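You operate a simulated robot arm through the tools that you are given. There is no shell and no other tool. Be economical: measure what you need, move in short steps, check, and stop when the job is done.

Carry out the task below with a simulated robot arm. There is one attempt and no reset: what you move stays moved.

TASK
Take the cream mixing bowl and put it on the black number four pan. Then take the pastry roller and leave it on the white plate.
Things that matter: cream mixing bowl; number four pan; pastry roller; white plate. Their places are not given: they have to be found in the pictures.

It is judged by the outcome, as a careful person would: the job done as asked, and still so three seconds after it is handed in. It fails if anything else is knocked over, pushed out of place, dropped, spilled or broken.

THE ROBOT
A 7-joint arm with a two-finger parallel gripper, fixed in place. Base frame: the origin is at the foot of the arm, x ahead of it, y to its left, z up; the work surface is at about z = 750. Lengths are in mm, angles in degrees, forces in N, time in s.
With the tool pointing down near the work surface it reaches from about 300 to 680 mm from the base axis. Its first joint turns from -66.0 to 66.0 degrees. Payload 1.57 kg.
Tool frame: the origin (TCP) lies between the finger pads and is the grasp point; the fingertips stand 30 mm ahead of it; z points along the fingers, y is the line along which they close. The gripper opens to 110 mm. The fingers are 24 mm wide and 12 mm thick; the gripper's body (48 by 112 mm) begins 78 mm behind the TCP.
Orientation is told as [roll, pitch, yaw] about the base's x, y, z axes, in that order, counted from this pose: with the fingers straight down and closing along the base's y, the tool's x points along the base's -x, its y along +y and its z along -z.

THE INTERFACE
- The arm moves only by the tool step_arm. Its argument "increments" is text: rows parted by semicolons, each of 7 numbers parted by spaces: the shift along the tool's x, y, z in mm, then the turn, a rotation vector about the tool's x, y, z in degrees, then the opening, from 0 (shut) to 1 (fully open). In form: tx ty tz rx ry rz claw; .... A call has 1 to 12 rows; each row is the pose to reach, as a shift and turn from the pose commanded when the call began, along the tool's axes at that moment. A row lasts 0.2 s, in which the tool goes at most 50 mm and 8.6 degrees; a call with a longer step from one row to the next is refused whole, and so is a gripper value outside its range. A pose out of reach is approached as far as the arm can. The call stops where the force on the tool passes 40 N (or 10 N more than at its start, if that is more) or the arm is blocked; 0.2 s more then pass. The fingers move at their own pace (about 108 mm/s each) and stop on an object; they squeeze with about 29 N. The grip force told is the motor's: it shows also when the fingers shut on nothing. Time passes only in rows, and 0.2 s behind the last, so rows that repeat a pose let the fingers close. It gives the time, the measured TCP pose, the force on the tool (base axes), the opening and the grip force at its end, in the units of the frame above (readings bear some noise), and new pictures: "views" is both (left out), scene, wrist or none.
- Cameras (640 x 400 px; columns grow to the right, rows downward): "scene" is fixed at [154.3, -388.1, 1403.4]; the picture's right is [0.83, -0.56, 0.00], its down [-0.40, -0.58, -0.71] and it looks along [0.40, 0.58, -0.71] (base axes); focal length 332 px, centre (320, 200). "wrist" rides on the gripper at [-36, 0, -80] in the tool frame; the picture's right is [0.00, -1.00, 0.00], its down [0.97, 0.00, -0.24] and it looks along [0.24, 0.00, 0.97] (tool axes); focal length 218 px, centre (320, 200).
- probe_pixels(camera, pixels): for up to 12 pixels [column, row] of the newest picture of that camera ("zoom" is the newest enlarged one), the place [x, y, z] in the base frame of the surface seen there, good to about 2 mm, but the place of the scene camera against the robot may be out by one fixed shift of up to 18 mm in any direction. No time passes.
- close_up(camera, box): a new picture of the part [left, top, right, bottom] of that camera's present view, enlarged. No time passes.
- close_job(): hands the job in; it is judged then, once.

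Work in short steps. Measure before you move; look again where a grasp or a placing could have gone wrong, and mend it. You have 80 turns and 120 pictures in all, those below and enlarged ones among them. Open the gripper and draw the arm clear of the work before you hand the job in, unless the task says otherwise; then end with one line.

The tools are called after "Emit:" by a JSON object that holds its "api" and its "payload". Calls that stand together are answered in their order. step_arm: Moves the arm, as the interface text tells. Its arguments: {"type":"object","properties":{"increments":{"type":"string"},"views":{"type":"string","enum":["both","scene","wrist","none"]}},"required":["increments"]} The other tools are called the same way: probe_pixels (camera, pixels) gives the place of the surface under pixels of a picture; close_up (camera, box) takes an enlarged picture of a part of a camera's view; close_job () hands the job in.

At the start:

```text
time_s: 0.0
eef_pos: [381.9, 7.0, 1006.3]
ee_rot: [0.0, 0.0, 0.0]
contact_force: [0.3, 0.6, -0.7]
grip_width: 110.2
gripper_force: 0.1
```

scene: 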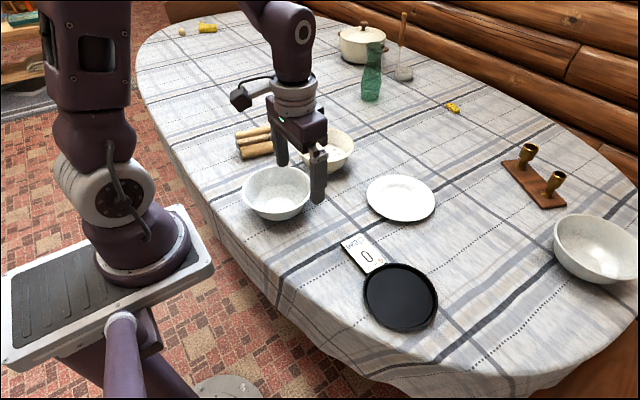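
wrist: 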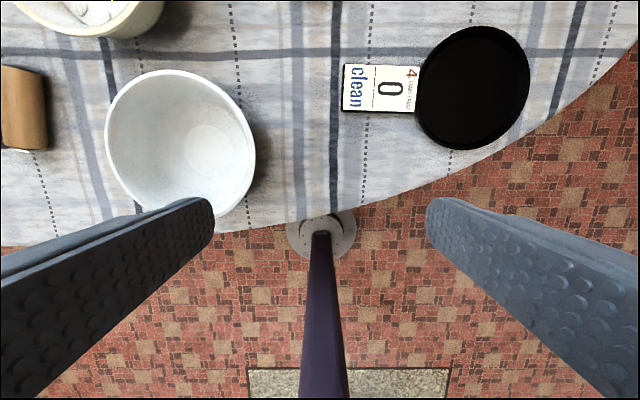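

The scene shows several bowls, at (277,193), (330,150) and (597,250), and a black pan at (400,297) with a card beside it. I'll enlarge these to tell them apart.

Emit:
{"api": "close_up", "payload": {"camera": "scene", "box": [220, 110, 380, 230]}}

Emit:
{"api": "close_up", "payload": {"camera": "wrist", "box": [330, 20, 540, 150]}}

Emit:
{"api": "close_up", "payload": {"camera": "scene", "box": [340, 120, 640, 340]}}

Emit:
{"api": "close_up", "payload": {"camera": "wrist", "box": [0, 0, 260, 220]}}

Emit:
{"api": "probe_pixels", "payload": {"camera": "wrist", "pixels": [[472, 27], [472, 148], [417, 90], [529, 80], [472, 88], [110, 140], [250, 150], [180, 72], [205, 140], [20, 70], [20, 145], [45, 105]]}}

Emit:
{"api": "probe_pixels", "payload": {"camera": "scene", "pixels": [[354, 147], [335, 133], [340, 165], [277, 169], [243, 190], [310, 190], [400, 176], [400, 219], [367, 196], [434, 198], [400, 198], [400, 300]]}}

```text
3.33 times, centred on (300, 170) of scene
```

zoom: 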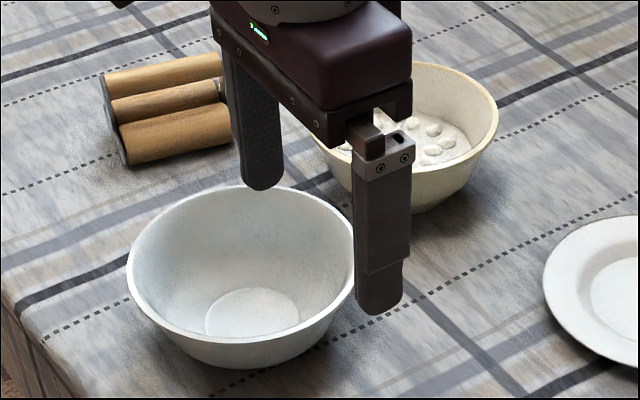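

```text
3.05 times, centred on (435, 85) of wrist
```

zoom: 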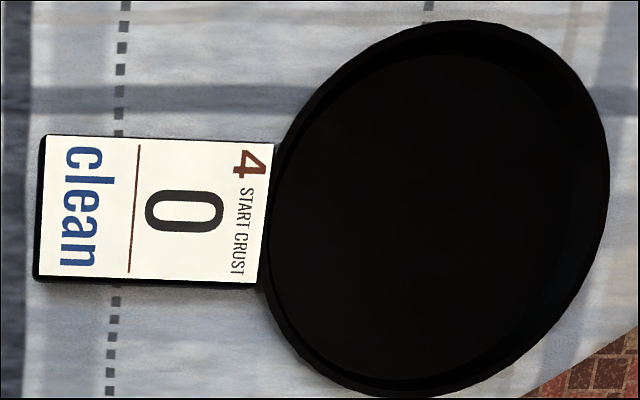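

```text
1.82 times, centred on (490, 230) of scene
```

zoom: 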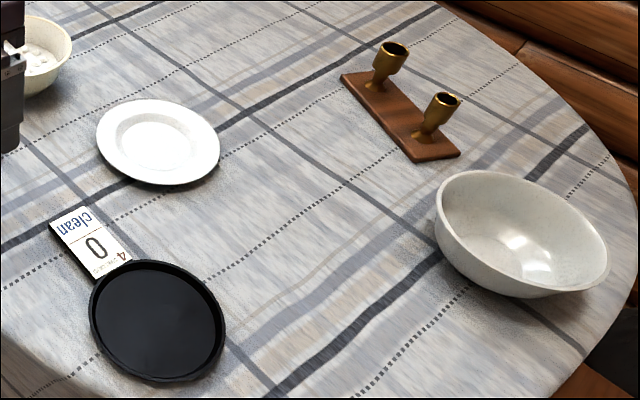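

```text
1.82 times, centred on (130, 110) of wrist
```

zoom: 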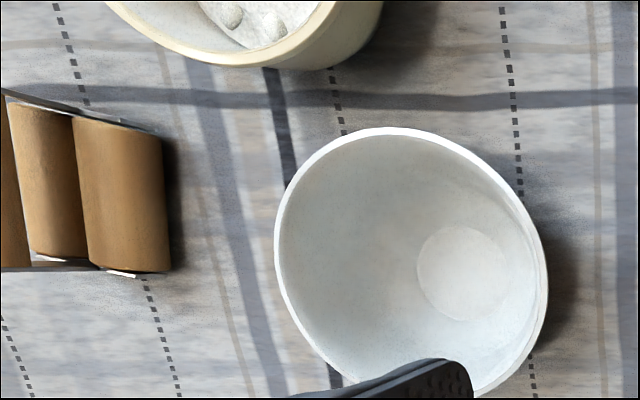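

```text
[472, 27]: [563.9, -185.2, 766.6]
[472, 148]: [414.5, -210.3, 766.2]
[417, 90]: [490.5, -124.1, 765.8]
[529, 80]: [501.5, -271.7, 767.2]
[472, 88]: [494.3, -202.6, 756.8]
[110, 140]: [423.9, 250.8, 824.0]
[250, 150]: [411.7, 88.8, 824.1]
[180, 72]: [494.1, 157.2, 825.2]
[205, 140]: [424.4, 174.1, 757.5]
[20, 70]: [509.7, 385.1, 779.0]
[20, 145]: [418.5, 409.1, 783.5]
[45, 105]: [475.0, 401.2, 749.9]
```

```text
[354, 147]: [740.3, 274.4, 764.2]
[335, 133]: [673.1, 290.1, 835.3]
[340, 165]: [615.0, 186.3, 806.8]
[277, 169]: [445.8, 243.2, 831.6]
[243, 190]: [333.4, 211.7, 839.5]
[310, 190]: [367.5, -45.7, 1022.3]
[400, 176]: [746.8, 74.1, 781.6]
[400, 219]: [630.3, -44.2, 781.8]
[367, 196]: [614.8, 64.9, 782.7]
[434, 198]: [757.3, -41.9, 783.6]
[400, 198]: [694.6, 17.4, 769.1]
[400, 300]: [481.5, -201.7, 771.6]
```

The cream-coloured bowl at (335,150) has something in it and is partly hidden by the gripper. I'll enlarge the far objects too, then move the arm for a better view.

Emit:
{"api": "close_up", "payload": {"camera": "scene", "box": [320, 0, 480, 120]}}

Emit:
{"api": "close_up", "payload": {"camera": "scene", "box": [160, 10, 240, 60]}}

Emit:
{"api": "step_arm", "payload": {"increments": "-40 0 0 0 0 0 1; -80 30 0 0 0 0 1; -110 60 0 0 0 0 1; -130 90 0 0 0 0 1; -140 120 0 0 0 0 1; -140 150 0 0 0 0 1"}}

```text
3.33 times, centred on (400, 60) of scene
```

zoom: 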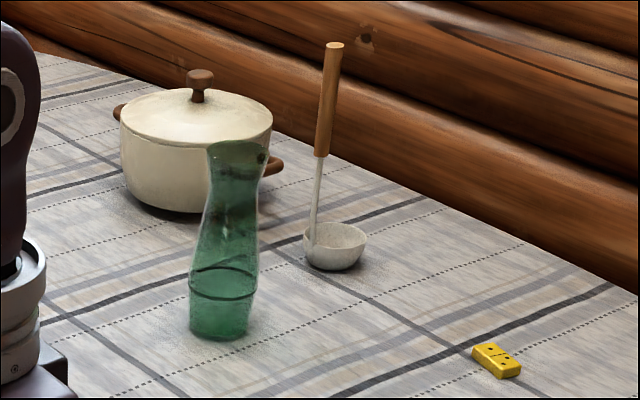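

```text
8.00 times, centred on (200, 35) of scene
```

zoom: 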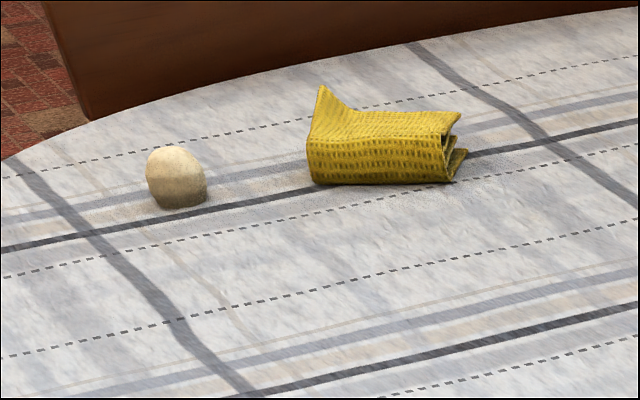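

```text
time_s: 1.4
eef_pos: [519.5, 155.5, 1004.6]
ee_rot: [0.1, 0.0, 0.0]
contact_force: [0.1, 0.5, -0.1]
grip_width: 110.3
gripper_force: 0.0
```

scene: 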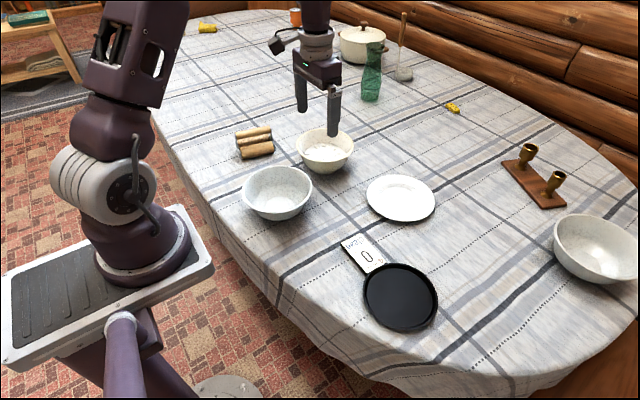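
wrist: 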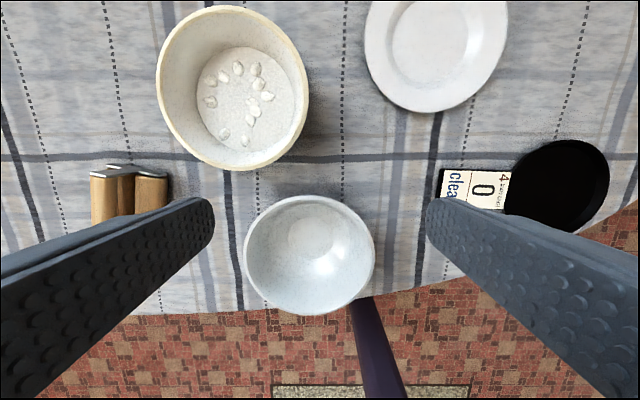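

The cream bowl is at (232,88) in the wrist view, the plate at (436,45), and the only roller, a three-cylinder one, at (130,190). I'll zoom in and probe them.

Emit:
{"api": "close_up", "payload": {"camera": "wrist", "box": [140, 0, 320, 180]}}

Emit:
{"api": "close_up", "payload": {"camera": "scene", "box": [225, 115, 365, 205]}}

Emit:
{"api": "probe_pixels", "payload": {"camera": "wrist", "pixels": [[158, 88], [306, 88], [232, 8], [232, 167], [240, 90], [185, 150], [296, 140], [250, 68], [435, 45], [370, 50], [430, 110], [497, 55]]}}

Emit:
{"api": "probe_pixels", "payload": {"camera": "wrist", "pixels": [[246, 250], [372, 250], [310, 198], [310, 313], [512, 175], [607, 180], [565, 142], [290, 148], [280, 50], [200, 75], [215, 150], [165, 60]]}}

```text
2.22 times, centred on (230, 90) of wrist
```

zoom: 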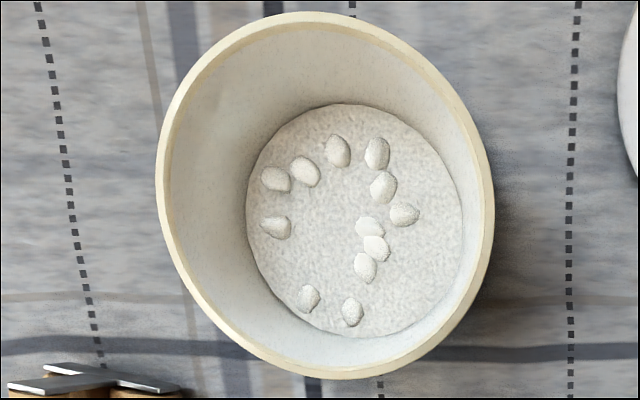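

```text
4.44 times, centred on (295, 160) of scene
```

zoom: 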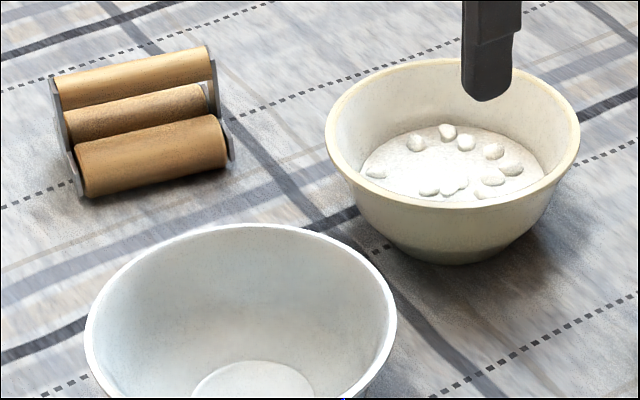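

```text
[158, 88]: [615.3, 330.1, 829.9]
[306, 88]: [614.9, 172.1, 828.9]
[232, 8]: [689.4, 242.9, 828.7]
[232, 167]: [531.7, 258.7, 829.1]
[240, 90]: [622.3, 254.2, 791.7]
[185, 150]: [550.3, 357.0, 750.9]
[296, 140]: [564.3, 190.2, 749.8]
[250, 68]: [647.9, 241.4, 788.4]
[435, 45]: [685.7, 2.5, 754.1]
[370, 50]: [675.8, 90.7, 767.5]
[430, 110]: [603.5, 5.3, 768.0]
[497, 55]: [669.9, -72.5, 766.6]
```

```text
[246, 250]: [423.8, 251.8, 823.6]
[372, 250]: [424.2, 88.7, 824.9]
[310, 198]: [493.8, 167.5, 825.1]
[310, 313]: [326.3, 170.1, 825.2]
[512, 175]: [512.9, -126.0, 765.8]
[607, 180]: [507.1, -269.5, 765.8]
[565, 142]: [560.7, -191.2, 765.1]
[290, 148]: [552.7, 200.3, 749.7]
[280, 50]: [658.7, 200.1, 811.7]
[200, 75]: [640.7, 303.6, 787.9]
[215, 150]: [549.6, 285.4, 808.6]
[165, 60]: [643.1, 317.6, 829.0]
```

The bowl's centre is about (611,251), its rim radius about 79 and rim z about 829, and it holds flour up to z≈788, so it must stay level. I'll measure the wall profile on its -y side, and also the roller.

Emit:
{"api": "probe_pixels", "payload": {"camera": "wrist", "pixels": [[308, 88], [305, 88], [302, 88], [298, 88], [294, 88], [290, 88], [285, 88], [280, 88], [275, 88], [270, 88], [264, 88], [258, 88]]}}

Emit:
{"api": "probe_pixels", "payload": {"camera": "scene", "pixels": [[334, 152], [334, 156], [334, 160], [334, 164], [334, 168], [334, 171], [334, 173], [343, 150], [344, 155], [344, 160], [343, 165], [342, 169]]}}

Emit:
{"api": "probe_pixels", "payload": {"camera": "scene", "pixels": [[238, 134], [242, 144], [254, 132], [256, 141], [258, 151], [270, 127], [272, 135], [273, 148], [242, 158], [237, 142], [400, 268], [400, 300]]}}

Emit:
{"api": "probe_pixels", "payload": {"camera": "wrist", "pixels": [[105, 168], [140, 172], [105, 190], [150, 190], [92, 178], [166, 180], [95, 215], [130, 210], [128, 185], [105, 179], [120, 166], [160, 178]]}}

```text
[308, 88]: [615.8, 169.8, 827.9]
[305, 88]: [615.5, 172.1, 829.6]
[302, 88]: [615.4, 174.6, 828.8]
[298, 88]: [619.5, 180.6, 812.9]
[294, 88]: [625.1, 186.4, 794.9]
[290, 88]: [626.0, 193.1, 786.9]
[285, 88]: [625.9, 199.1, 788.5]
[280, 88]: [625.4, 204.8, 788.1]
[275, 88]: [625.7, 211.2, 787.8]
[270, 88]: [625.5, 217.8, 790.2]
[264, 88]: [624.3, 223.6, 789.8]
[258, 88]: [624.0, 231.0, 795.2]
```

```text
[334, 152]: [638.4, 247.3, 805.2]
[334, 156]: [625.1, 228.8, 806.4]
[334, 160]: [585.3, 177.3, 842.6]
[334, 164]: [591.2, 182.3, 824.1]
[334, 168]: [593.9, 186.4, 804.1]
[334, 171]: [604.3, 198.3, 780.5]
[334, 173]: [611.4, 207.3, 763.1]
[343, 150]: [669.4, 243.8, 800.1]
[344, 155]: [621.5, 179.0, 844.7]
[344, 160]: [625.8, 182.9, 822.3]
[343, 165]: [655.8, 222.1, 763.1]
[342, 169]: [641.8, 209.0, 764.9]
```

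```text
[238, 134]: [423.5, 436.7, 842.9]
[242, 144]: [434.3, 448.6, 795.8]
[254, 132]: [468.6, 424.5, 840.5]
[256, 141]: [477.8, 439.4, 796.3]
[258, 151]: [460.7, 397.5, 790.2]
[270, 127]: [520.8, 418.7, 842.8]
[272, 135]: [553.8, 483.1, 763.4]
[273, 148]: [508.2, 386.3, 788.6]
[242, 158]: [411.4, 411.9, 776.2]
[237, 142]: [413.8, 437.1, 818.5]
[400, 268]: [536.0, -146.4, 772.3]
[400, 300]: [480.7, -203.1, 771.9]
```

```text
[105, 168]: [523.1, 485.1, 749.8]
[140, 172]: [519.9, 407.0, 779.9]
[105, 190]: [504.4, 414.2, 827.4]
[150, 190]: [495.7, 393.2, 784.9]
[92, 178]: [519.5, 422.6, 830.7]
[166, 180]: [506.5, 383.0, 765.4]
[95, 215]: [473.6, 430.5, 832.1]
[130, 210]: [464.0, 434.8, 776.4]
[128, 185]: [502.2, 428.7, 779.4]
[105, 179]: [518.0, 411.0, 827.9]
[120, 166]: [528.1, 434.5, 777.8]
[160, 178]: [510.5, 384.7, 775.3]
```

The inner wall leans about 17° over its top 34 mm. I'll grasp the rim on the -y side at (611,173) with the tool rolled 17° to match, and start at a pre-grasp pose 60 mm back along the approach.

Emit:
{"api": "step_arm", "payload": {"increments": "-30 0 0 -6 0 0 0.5; -60 0 20 -12 0 0 0.5; -91 0 40 -17 0 0 0.5; -91 0 70 -17 0 0 0.5; -91 0 100 -17 0 0 0.5; -91 0 122 -17 0 0 0.5; -91 0 122 -17 0 0 0.5"}}

```text
time_s: 3.0
eef_pos: [610.2, 155.4, 882.4]
ee_rot: [16.9, 0.0, 0.0]
contact_force: [-0.1, 0.0, -1.1]
grip_width: 55.1
gripper_force: 0.1
```

scene: 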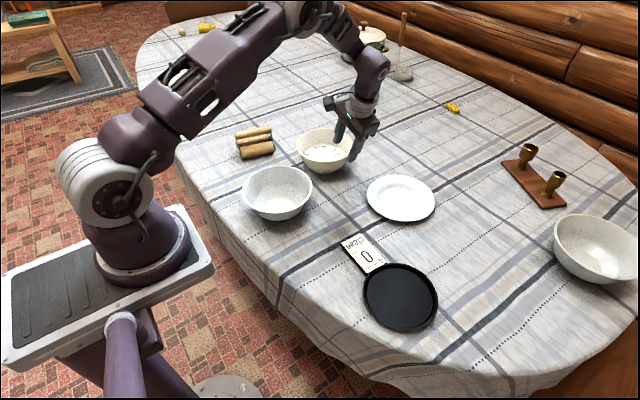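
wrist: 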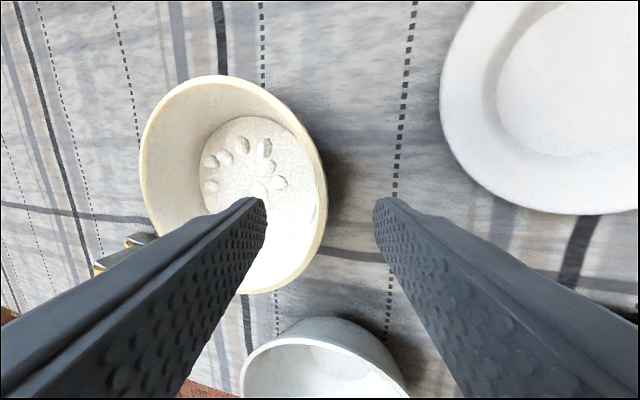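

The rim passes midway between the fingers, near column 325. I'll verify the rim before going down.

Emit:
{"api": "probe_pixels", "payload": {"camera": "wrist", "pixels": [[324, 190], [326, 190], [322, 190], [318, 230], [316, 150], [312, 190], [305, 190], [298, 190], [232, 78], [142, 160]]}}

```text
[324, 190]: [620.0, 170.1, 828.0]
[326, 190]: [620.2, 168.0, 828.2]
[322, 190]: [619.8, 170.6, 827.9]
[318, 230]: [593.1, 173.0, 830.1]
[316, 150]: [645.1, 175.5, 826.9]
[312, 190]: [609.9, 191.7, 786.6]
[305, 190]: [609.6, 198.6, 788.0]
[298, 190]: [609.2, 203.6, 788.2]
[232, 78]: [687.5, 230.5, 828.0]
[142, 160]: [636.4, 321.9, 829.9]
```

The rim's middle is at y≈171.5, as planned. I'll go down 60 mm along the tool axis and then close.

Emit:
{"api": "step_arm", "payload": {"increments": "0 0 25 0 0 0 0.5; 0 0 45 0 0 0 0.5; 0 0 60 0 0 0 0.5; 0 0 60 0 0 0 0.5"}}

```text
time_s: 4.0
eef_pos: [611.5, 174.3, 826.2]
ee_rot: [17.1, -0.1, 0.0]
contact_force: [0.6, 0.7, -0.3]
grip_width: 55.2
gripper_force: 0.0
```

scene: 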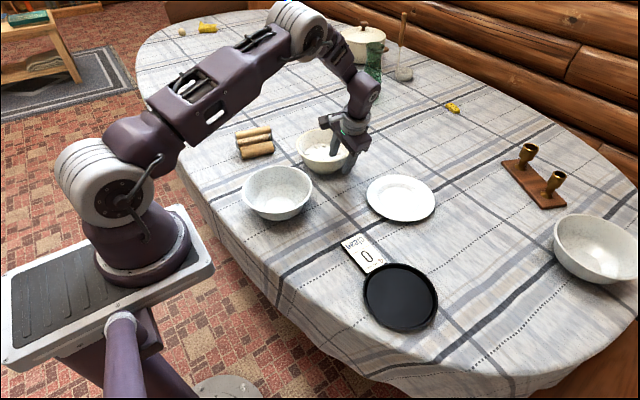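
wrist: 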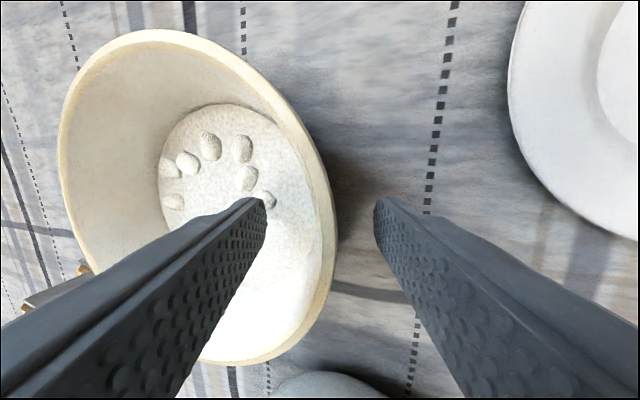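

There's no contact and the wall lies between the fingers. I'll close gradually.

Emit:
{"api": "step_arm", "payload": {"increments": "0 -2 0 0 0 0 0.3; 0 -2 0 0 0 0 0.15; 0 -2 0 0 0 0 0; 0 -2 0 0 0 0 0; 0 -2 0 0 0 0 0"}}

```text
time_s: 5.2
eef_pos: [612.1, 172.3, 826.6]
ee_rot: [17.2, -0.1, -0.1]
contact_force: [-5.3, 9.0, 16.0]
grip_width: 6.9
gripper_force: 26.6
```

scene: 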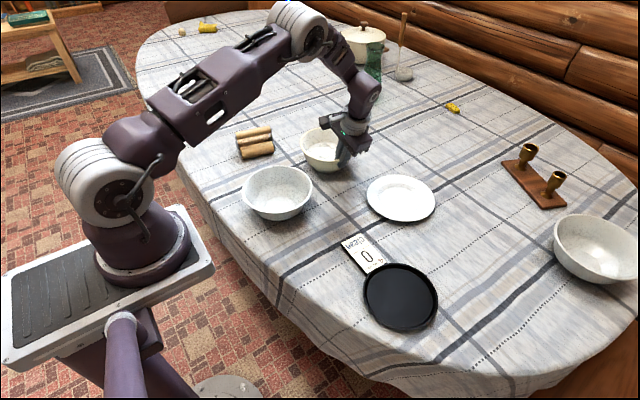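
wrist: 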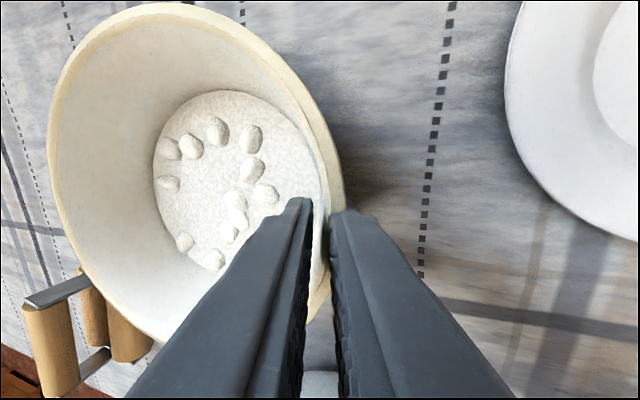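

It's gripped at 6.9 mm width. I'll check the bowl's tilt from points on the rim.

Emit:
{"api": "probe_pixels", "payload": {"camera": "wrist", "pixels": [[165, 8], [52, 110], [65, 220], [280, 65], [320, 140], [200, 120], [220, 240], [140, 320]]}}

```text
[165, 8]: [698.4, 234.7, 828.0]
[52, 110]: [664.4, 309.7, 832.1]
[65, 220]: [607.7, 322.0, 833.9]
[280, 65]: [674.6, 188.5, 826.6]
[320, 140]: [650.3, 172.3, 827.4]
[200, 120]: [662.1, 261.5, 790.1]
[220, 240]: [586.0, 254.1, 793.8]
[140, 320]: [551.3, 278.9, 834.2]
```

The tilt is under about 2° and the bowl shifted a few mm. I'll test with a small slow lift.

Emit:
{"api": "step_arm", "payload": {"increments": "0 1.5 -4.8 0 0 0 0; 0 2.9 -9.6 0 0 0 0; 0 5.8 -19 0 0 0 0; 0 5.8 -19 0 0 0 0; 0 5.8 -19 0 0 0 0"}}

```text
time_s: 6.4
eef_pos: [611.7, 171.4, 846.9]
ee_rot: [17.0, 0.1, -0.1]
contact_force: [0.3, 0.8, -12.0]
grip_width: 4.3
gripper_force: 25.4
```

scene: 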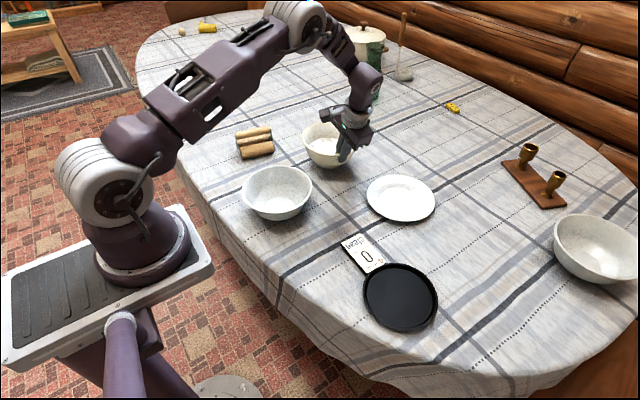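
wrist: 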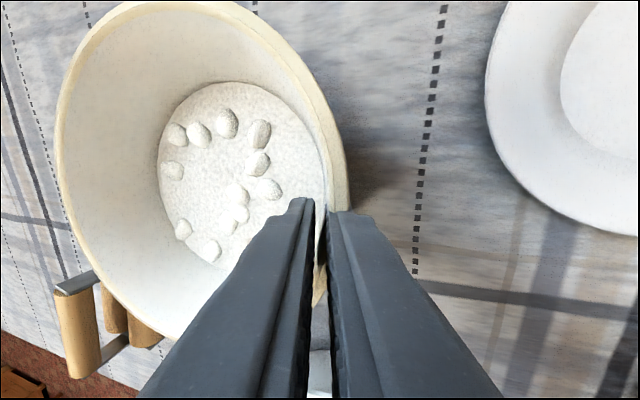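

The bowl is lifted, with a load of about 12 N. I'll check its tilt and whether it slipped.

Emit:
{"api": "probe_pixels", "payload": {"camera": "wrist", "pixels": [[180, 6], [62, 110], [75, 230], [290, 65], [325, 140], [200, 120], [220, 230], [150, 310], [300, 180]]}}

Emit:
{"api": "close_up", "payload": {"camera": "scene", "box": [280, 90, 400, 190]}}

```text
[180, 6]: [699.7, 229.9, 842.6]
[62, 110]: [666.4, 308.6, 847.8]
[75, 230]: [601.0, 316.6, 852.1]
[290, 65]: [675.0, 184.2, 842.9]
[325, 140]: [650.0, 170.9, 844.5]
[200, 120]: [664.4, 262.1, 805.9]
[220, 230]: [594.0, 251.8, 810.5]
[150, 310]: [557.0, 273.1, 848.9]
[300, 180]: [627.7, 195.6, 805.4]
```

```text
4.00 times, centred on (340, 140) of scene
```

zoom: 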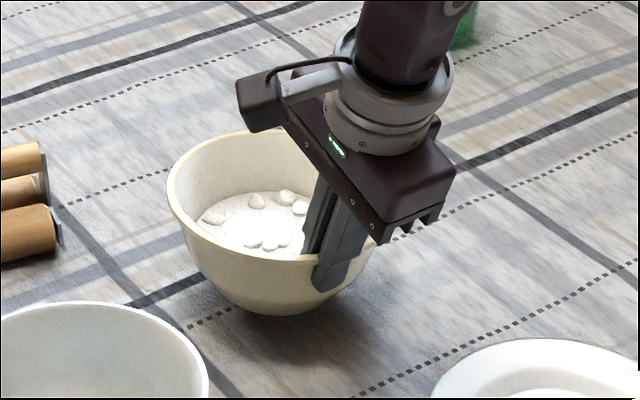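

The bowl dips about 3° toward +x and is slightly high on +y. I'll lift another 70 mm while levelling it.

Emit:
{"api": "step_arm", "payload": {"increments": "0 2.9 -9.6 0.5 -0.7 -0.2 0; 0 5.8 -19 1 -1.4 -0.4 0; 0 8.8 -28.7 1.5 -2.1 -0.6 0; 0 11.7 -38.2 2 -2.9 -0.9 0; 0 14.6 -47.8 2 -2.9 -0.9 0; 0 17.5 -57.4 2 -2.9 -0.9 0; 0 20.4 -67 2 -2.9 -0.9 0; 0 20.4 -67 2 -2.9 -0.9 0"}}

```text
time_s: 8.2
eef_pos: [612.0, 172.6, 917.6]
ee_rot: [15.0, -3.1, 0.1]
contact_force: [-0.4, 0.8, -11.1]
grip_width: 4.7
gripper_force: 24.8
```

scene: 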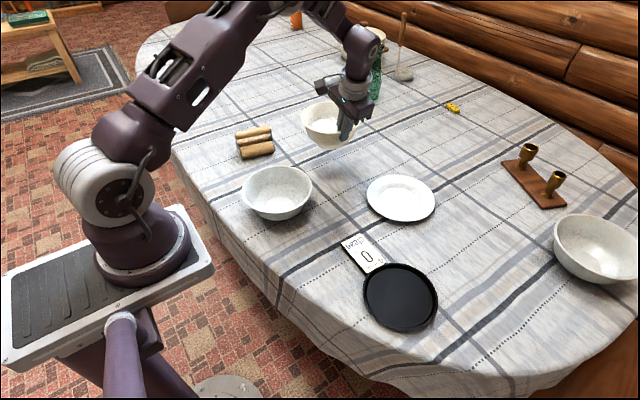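
wrist: 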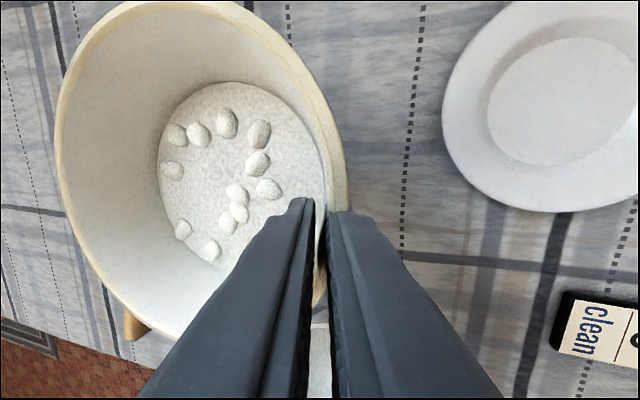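

The bowl is stable and level. I'll move toward the pan, TCP target (475,-269), slowly and in two halves.

Emit:
{"api": "step_arm", "payload": {"increments": "2.7 -8.5 -2.4 0 0 0 0; 6.8 -21.2 -6.1 0 0 0 0; 12.3 -38.2 -10.9 0 0 0 0; 19.2 -59.5 -17 0 0 0 0; 26 -80.7 -23.1 0 0 0 0; 32.8 -101.9 -29.2 0 0 0 0; 39.7 -123.2 -35.2 0 0 0 0; 46.5 -144.4 -41.3 0 0 0 0; 53.4 -165.6 -47.4 0 0 0 0; 60.2 -186.9 -53.5 0 0 0 0; 65.7 -203.9 -58.3 0 0 0 0; 68.4 -212.4 -60.8 0 0 0 0"}}

```text
time_s: 10.8
eef_pos: [544.0, -48.5, 915.6]
ee_rot: [14.9, -3.0, 0.1]
contact_force: [-0.1, 0.2, -12.3]
grip_width: 4.3
gripper_force: 24.1
```

scene: 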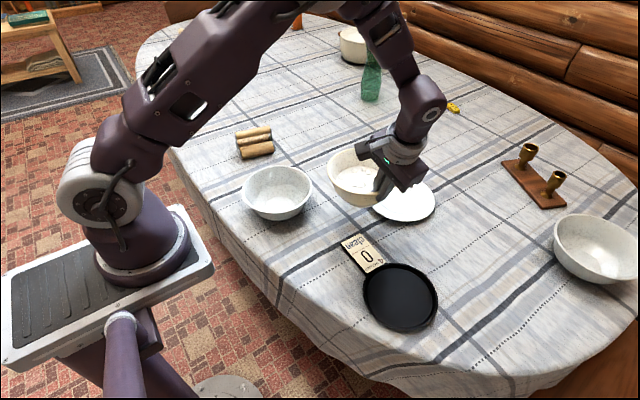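
wrist: 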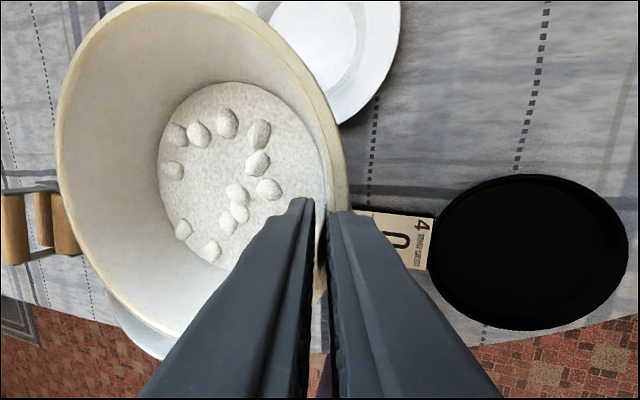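

The grip is steady and the image of the bowl hasn't changed. I'll do the second half of the transfer.

Emit:
{"api": "step_arm", "payload": {"increments": "2.7 -8.5 -2.4 0 0 0 0; 6.8 -21.2 -6.1 0 0 0 0; 12.3 -38.2 -10.9 0 0 0 0; 19.2 -59.5 -17 0 0 0 0; 26 -80.7 -23.1 0 0 0 0; 32.8 -101.9 -29.2 0 0 0 0; 39.7 -123.2 -35.2 0 0 0 0; 46.5 -144.4 -41.3 0 0 0 0; 53.4 -165.6 -47.4 0 0 0 0; 60.2 -186.9 -53.5 0 0 0 0; 66 -205 -58.6 0 0 0 0; 68.4 -212.4 -60.8 0 0 0 0"}}

```text
time_s: 13.4
eef_pos: [476.2, -271.9, 916.2]
ee_rot: [15.1, -3.0, 0.1]
contact_force: [0.2, -0.6, -11.2]
grip_width: 4.5
gripper_force: 25.1
```

scene: 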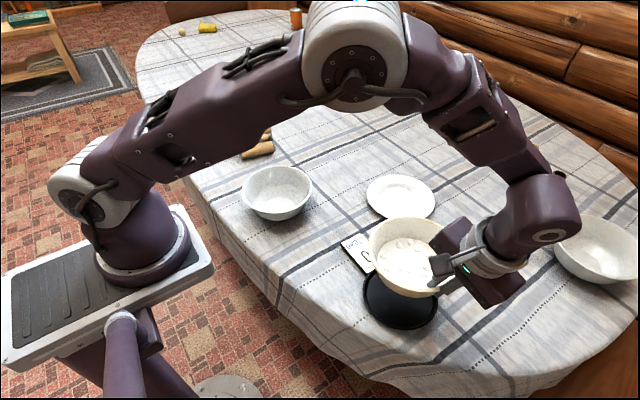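
wrist: 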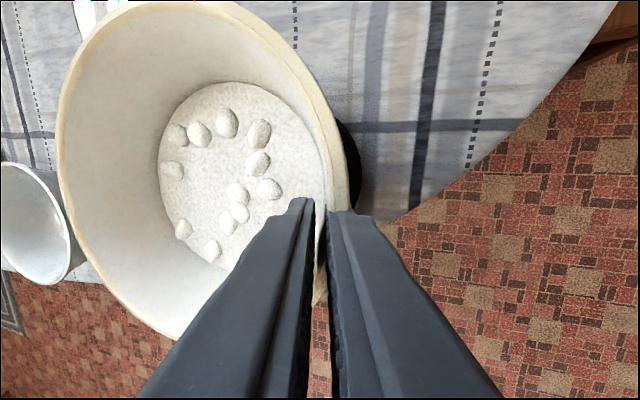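

The bowl is above the pan. I'll measure its rim now for its centre and tilt.

Emit:
{"api": "probe_pixels", "payload": {"camera": "wrist", "pixels": [[180, 4], [120, 30], [62, 110], [58, 180], [75, 230], [110, 285], [150, 322], [235, 20], [290, 65], [325, 140], [342, 180], [352, 180]]}}

Emit:
{"api": "probe_pixels", "payload": {"camera": "scene", "pixels": [[365, 310], [400, 330], [435, 310], [385, 240], [400, 300]]}}

Emit:
{"api": "close_up", "payload": {"camera": "scene", "box": [330, 190, 510, 340]}}

```text
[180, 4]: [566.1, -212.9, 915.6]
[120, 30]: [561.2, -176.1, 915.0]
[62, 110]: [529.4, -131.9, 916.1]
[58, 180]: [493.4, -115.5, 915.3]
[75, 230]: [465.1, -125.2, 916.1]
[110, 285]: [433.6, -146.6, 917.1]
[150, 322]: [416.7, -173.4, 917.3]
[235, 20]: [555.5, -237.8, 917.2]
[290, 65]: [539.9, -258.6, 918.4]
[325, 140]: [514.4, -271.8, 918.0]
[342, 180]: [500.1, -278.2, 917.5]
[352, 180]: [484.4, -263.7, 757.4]
```

```text
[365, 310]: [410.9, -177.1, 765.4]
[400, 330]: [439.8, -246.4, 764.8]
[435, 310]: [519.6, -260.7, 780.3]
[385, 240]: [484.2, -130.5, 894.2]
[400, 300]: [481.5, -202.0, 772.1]
```

```text
2.67 times, centred on (420, 265) of scene
```

zoom: 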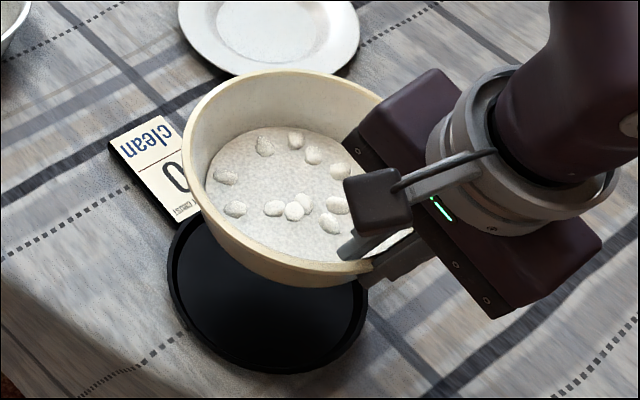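

The bowl is level, with its centre at (488.5,-199) over the pan centre at (489,-197). I'll lower it about 70 mm.

Emit:
{"api": "step_arm", "payload": {"increments": "0.5 -2.6 9.6 0 0 0 0; 1.1 -5.2 19.3 0 0 0 0; 1.6 -7.8 28.9 0 0 0 0; 2.2 -10.3 38.6 0 0 0 0; 2.7 -12.9 48.2 0 0 0 0; 3.2 -15.5 57.9 0 0 0 0; 3.7 -17.8 66.5 0 0 0 0; 3.8 -18.1 67.5 0 0 0 0"}}

```text
time_s: 15.2
eef_pos: [476.9, -269.5, 846.3]
ee_rot: [15.0, -3.0, 0.1]
contact_force: [-0.4, -0.1, -11.1]
grip_width: 4.6
gripper_force: 24.7
```

scene: 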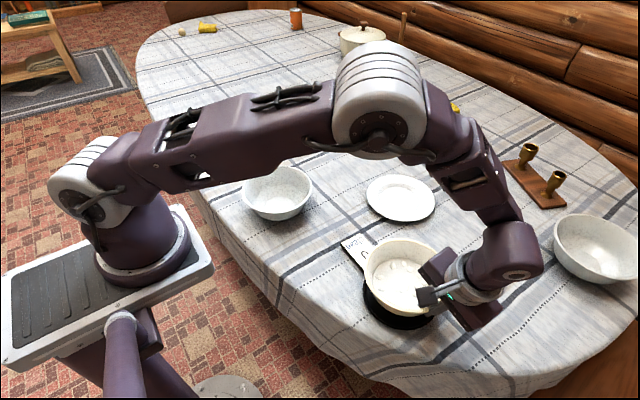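
wrist: 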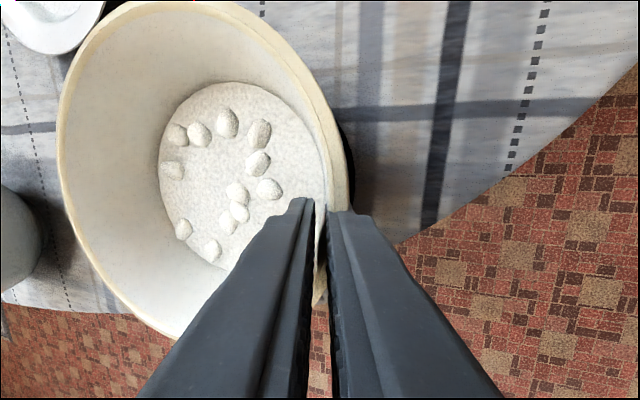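

The load is still about 11 N, so there's no contact yet. I'll lower in 2 mm steps and watch the force.

Emit:
{"api": "step_arm", "payload": {"increments": "0.1 -0.5 1.9 0 0 0 0; 0.2 -1 3.9 0 0 0 0; 0.3 -1.6 5.8 0 0 0 0; 0.4 -2.1 7.7 0 0 0 0; 0.5 -2.4 9 0 0 0 0; 0.5 -2.4 9 0 0 0 0", "views": "wrist"}}

```text
time_s: 16.6
eef_pos: [476.0, -270.4, 838.4]
ee_rot: [15.1, -3.0, 0.0]
contact_force: [-1.8, -0.4, -6.6]
grip_width: 4.8
gripper_force: 25.2
```

wrist: 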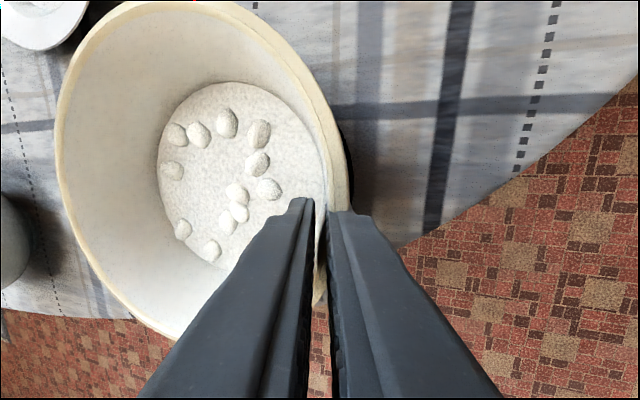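

The force fell to 6.6 N, so the bowl is touching the pan. I'll go down about 3 mm more to take up the rest.

Emit:
{"api": "step_arm", "payload": {"increments": "0.05 -0.3 1 0 0 0 0; 0.1 -0.5 2 0 0 0 0; 0.15 -0.7 2.6 0 0 0 0; 0.15 -0.7 2.6 0 0 0 0", "views": "both"}}

```text
time_s: 17.6
eef_pos: [475.6, -269.9, 836.3]
ee_rot: [14.8, -3.1, 0.1]
contact_force: [-3.3, -4.4, 21.3]
grip_width: 4.7
gripper_force: 24.5
```

scene: 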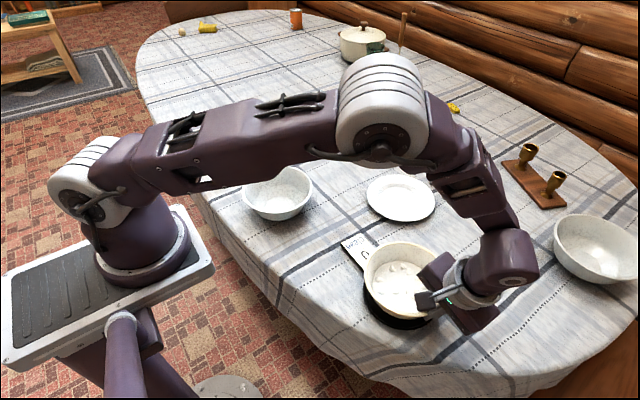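
wrist: 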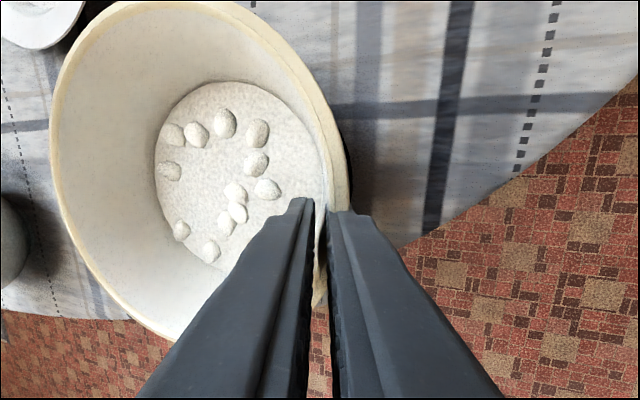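

It's seated and now pressing. I'll ease up 1 mm, then open slowly to about 40 mm.

Emit:
{"api": "step_arm", "payload": {"increments": "0 0.2 -0.8 0 0 0 0; 0 0.2 -0.8 0 0 0 0.06; 0 0.2 -0.8 0 0 0 0.12; 0 0.2 -0.8 0 0 0 0.25; 0 0.2 -0.8 0 0 0 0.4; 0 0.2 -0.8 0 0 0 0.4", "views": "both"}}

```text
time_s: 19.0
eef_pos: [475.2, -270.1, 835.2]
ee_rot: [15.0, -3.0, 0.0]
contact_force: [-0.2, 0.4, 0.5]
grip_width: 44.1
gripper_force: 0.0
```

scene: 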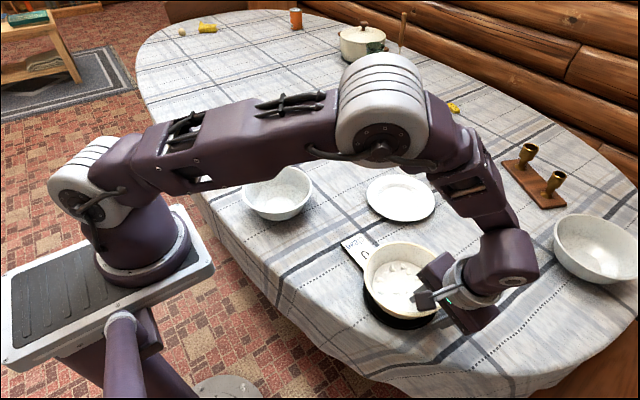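
wrist: 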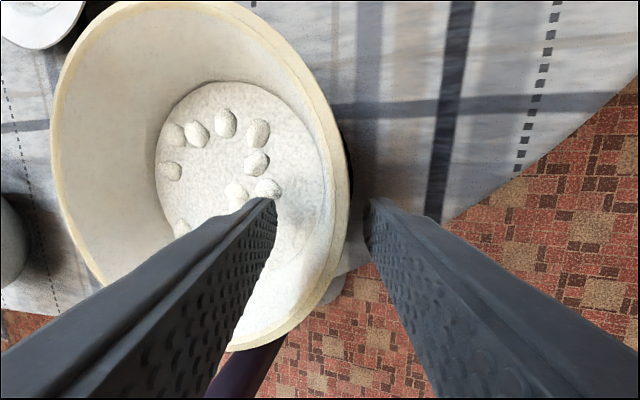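

The bowl is released and steady. I'll withdraw along the tool axis.

Emit:
{"api": "step_arm", "payload": {"increments": "0 0 -20 0 0 0 0.4; 0 0 -45 0 0 0 0.4; 0 0 -80 0 0 0 0.4; 0 0 -120 0 0 0 0.5; 0 0 -160 0 0 0 0.7; 0 0 -180 0 0 0 1"}}

```text
time_s: 20.4
eef_pos: [466.3, -318.5, 1010.9]
ee_rot: [14.9, -3.0, 0.1]
contact_force: [0.2, 0.0, -0.5]
grip_width: 109.9
gripper_force: 0.0
```

scene: 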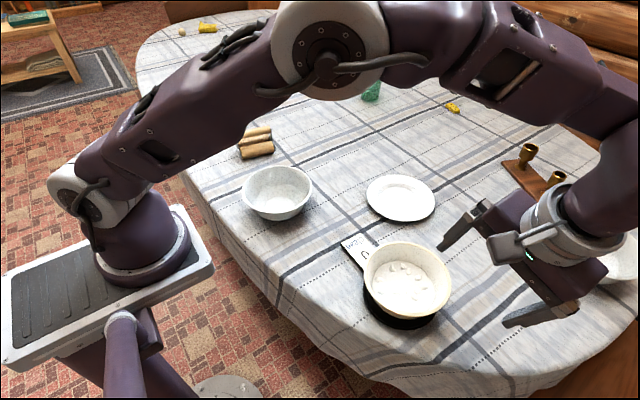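
wrist: 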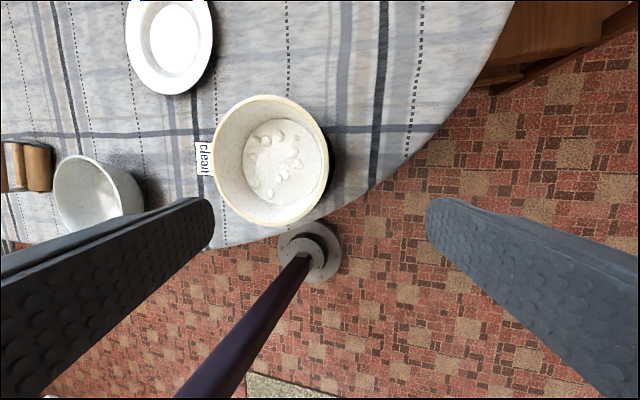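

The bowl sits in the pan. I'll put the tool upright and travel over toward the roller near (470,420).

Emit:
{"api": "step_arm", "payload": {"increments": "2 25 6 2 0.4 0 1; 4 60 16 5 1 0 1; 7 105 28 8 1.6 0 1; 11 150 40 11 2.2 0 1; 15 195 52 15 3 0 1; 18 240 64 15 3 0 1; 20 285 76 15 3 0 1; 20 310 83 15 3 0 1", "views": "none"}}

Emit:
{"api": "step_arm", "payload": {"increments": "0 30 0 0 0 0 1; 0 70 0 0 0 0 1; 0 115 0 0 0 0 1; 0 160 0 0 0 0 1; 0 205 0 0 0 0 1; 0 250 0 0 0 0 1; 0 295 0 0 0 0 1; 0 340 0 0 0 0 1; 0 375 0 0 0 0 1; 0 395 0 0 0 0 1; 0 395 0 0 0 0 1"}}

```text
time_s: 22.2
eef_pos: [445.3, 3.8, 1008.8]
ee_rot: [0.0, -0.1, 0.4]
contact_force: [-0.1, -0.1, -0.3]
grip_width: 110.0
gripper_force: 0.0
```

```text
time_s: 24.6
eef_pos: [442.1, 399.2, 1006.2]
ee_rot: [0.0, -0.1, 0.4]
contact_force: [-0.2, 0.6, 0.5]
grip_width: 109.9
gripper_force: 0.0
```

scene: 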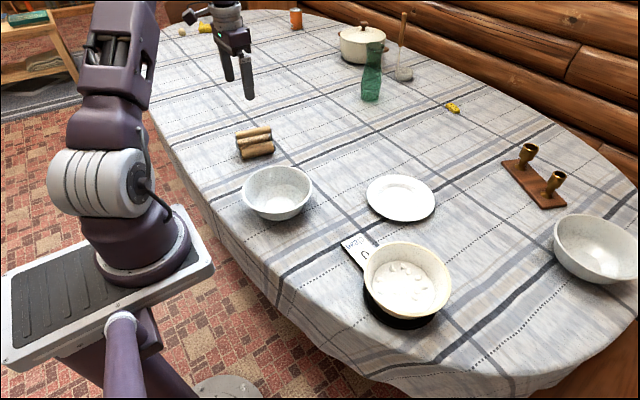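
wrist: 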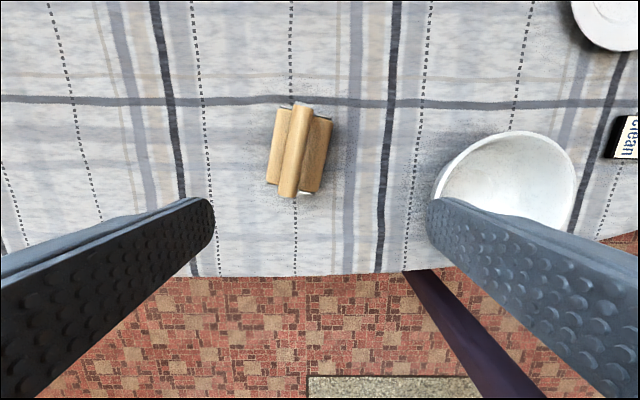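

The roller shows clearly at (300,150): two lower rollers with one on top. I'll zoom in and probe it.

Emit:
{"api": "close_up", "payload": {"camera": "wrist", "box": [250, 90, 350, 210]}}

Emit:
{"api": "close_up", "payload": {"camera": "scene", "box": [225, 115, 285, 170]}}

Emit:
{"api": "probe_pixels", "payload": {"camera": "wrist", "pixels": [[303, 105], [288, 195], [296, 150], [288, 150], [306, 150], [284, 110], [270, 182], [322, 120], [308, 190], [318, 155], [328, 155], [276, 150]]}}

```text
3.33 times, centred on (300, 150) of wrist
```

zoom: 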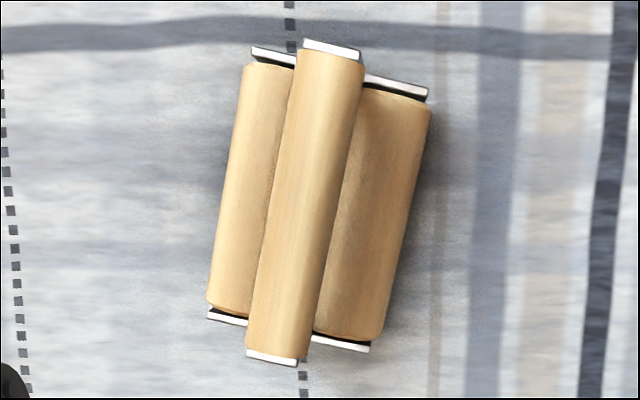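

```text
7.27 times, centred on (255, 142) of scene
```

zoom: 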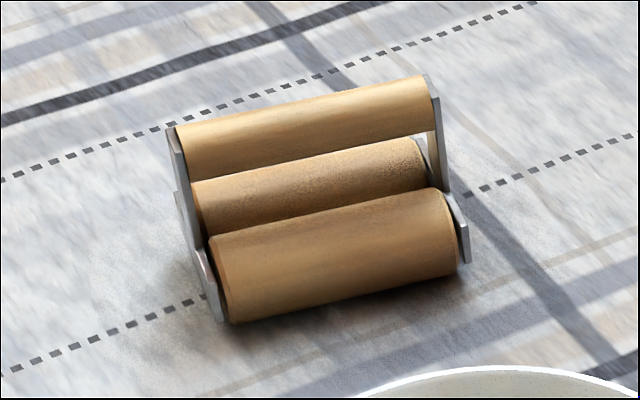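

```text
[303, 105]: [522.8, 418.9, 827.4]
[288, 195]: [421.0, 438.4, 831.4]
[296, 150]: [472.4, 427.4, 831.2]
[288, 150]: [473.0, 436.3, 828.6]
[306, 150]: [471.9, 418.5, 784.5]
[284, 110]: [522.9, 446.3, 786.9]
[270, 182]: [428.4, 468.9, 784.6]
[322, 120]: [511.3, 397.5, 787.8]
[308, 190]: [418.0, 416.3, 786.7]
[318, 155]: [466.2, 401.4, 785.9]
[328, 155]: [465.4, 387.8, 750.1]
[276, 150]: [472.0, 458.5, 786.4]
```

The handle axis runs from (421,438) to (523,419) at z≈820, a heading of about -11°. I'll take it by its middle, tool yawed -11.5° and pitched -10° for extra reach at the plate, starting with a pre-grasp 60 mm back.

Emit:
{"api": "step_arm", "payload": {"increments": "-5 8 20 0.3 -3.3 4 0.6; -10 16 50 0.7 -6.7 8 0.5; -20 30 80 1 -10 11.9 0.5; -20 30 110 1 -10 11.9 0.5; -20 30 125 1 -10 11.9 0.5; -20 30 125 1 -10 11.9 0.5"}}

```text
time_s: 26.0
eef_pos: [463.3, 427.4, 882.2]
ee_rot: [0.0, -10.1, -11.5]
contact_force: [0.2, -0.4, 0.0]
grip_width: 55.2
gripper_force: 0.0
```

scene: 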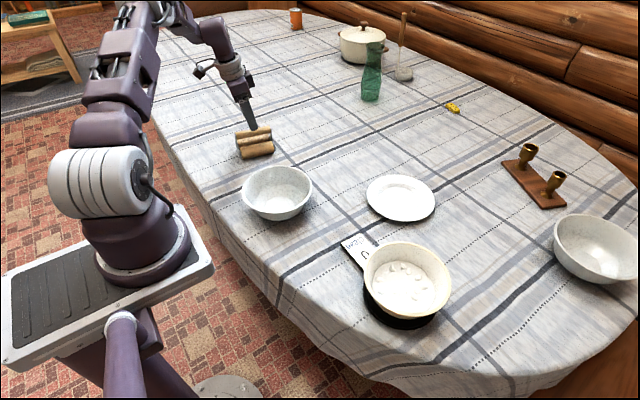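
wrist: 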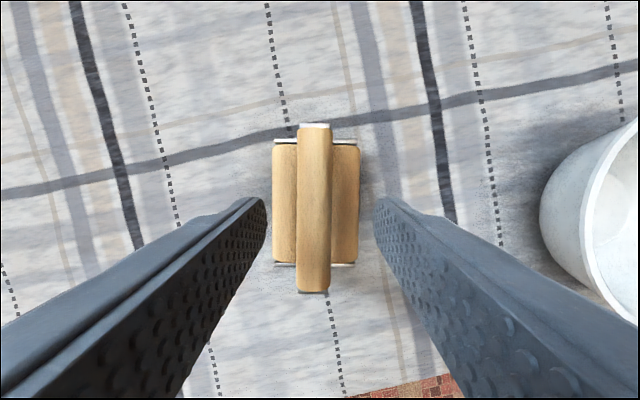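

The handle is aligned with the tool, about 2 mm toward +y. I'll descend 60 mm with that correction, then close.

Emit:
{"api": "step_arm", "payload": {"increments": "0 2 25 0 0 0 0.5; 0 2 45 0 0 0 0.5; 0 2 60 0 0 0 0.5; 0 2 60 0 0 0 0.5"}}

```text
time_s: 27.0
eef_pos: [474.3, 429.6, 823.5]
ee_rot: [0.0, -10.0, -11.5]
contact_force: [0.2, 0.4, 0.4]
grip_width: 55.1
gripper_force: 0.0
```

scene: 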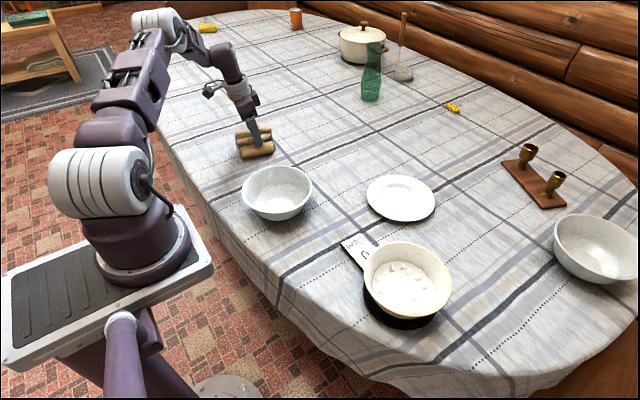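
wrist: 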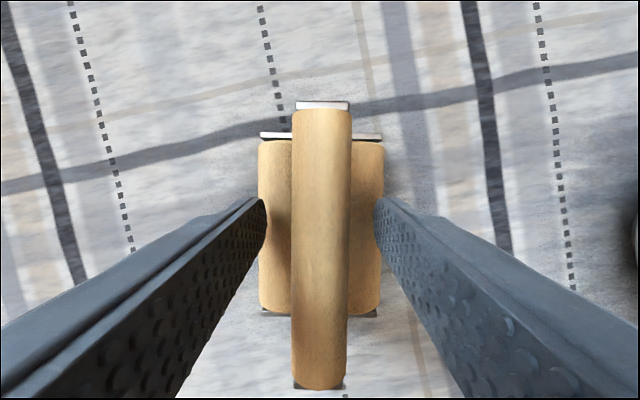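

Emit:
{"api": "step_arm", "payload": {"increments": "0 0 0 0 0 0 0.35; 0 0 0 0 0 0 0.2; 0 0 0 0 0 0 0; 0 0 0 0 0 0 0; 0 0 0 0 0 0 0", "views": "wrist"}}

```text
time_s: 28.2
eef_pos: [472.7, 429.9, 823.7]
ee_rot: [-0.1, -10.2, -11.6]
contact_force: [0.7, -0.2, 0.0]
grip_width: 23.6
gripper_force: 29.4
```

wrist: 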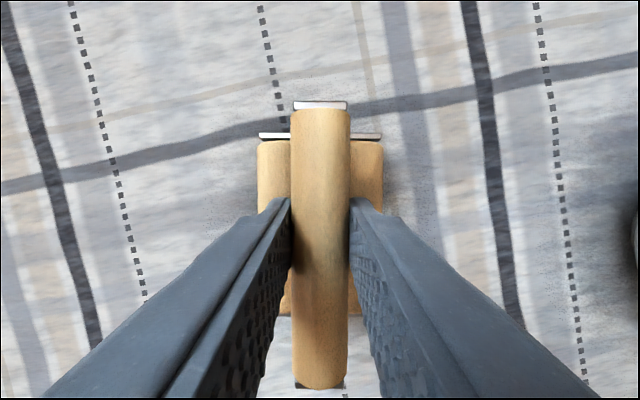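

The handle is gripped at 23.6 mm. I'll lift straight up 120 mm, slowly at first.

Emit:
{"api": "step_arm", "payload": {"increments": "-1.7 0 -9.9 0 0 0 0; -3.5 0 -19.7 0 0 0 0; -7 0 -39.4 0 0 0 0; -10.5 0 -59.1 0 0 0 0; -14 0 -78.8 0 0 0 0; -17.4 0 -98.5 0 0 0 0; -20.9 0 -118.2 0 0 0 0; -20.9 0 -118.2 0 0 0 0"}}

```text
time_s: 30.0
eef_pos: [473.5, 428.2, 942.4]
ee_rot: [0.0, -10.1, -11.4]
contact_force: [0.3, 0.0, -3.1]
grip_width: 23.3
gripper_force: 29.2
```

scene: 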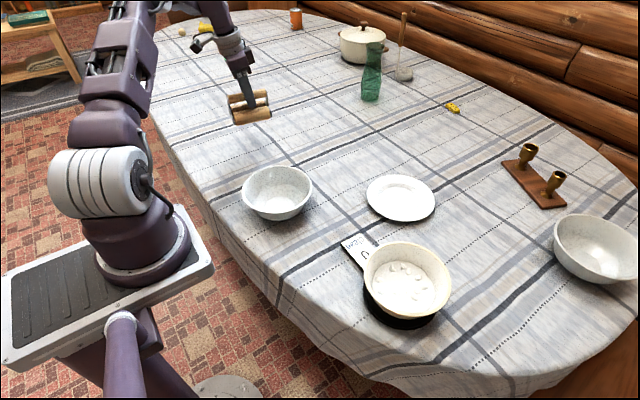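
wrist: 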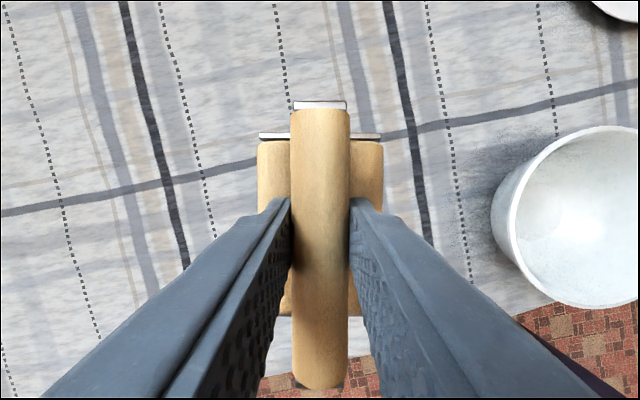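

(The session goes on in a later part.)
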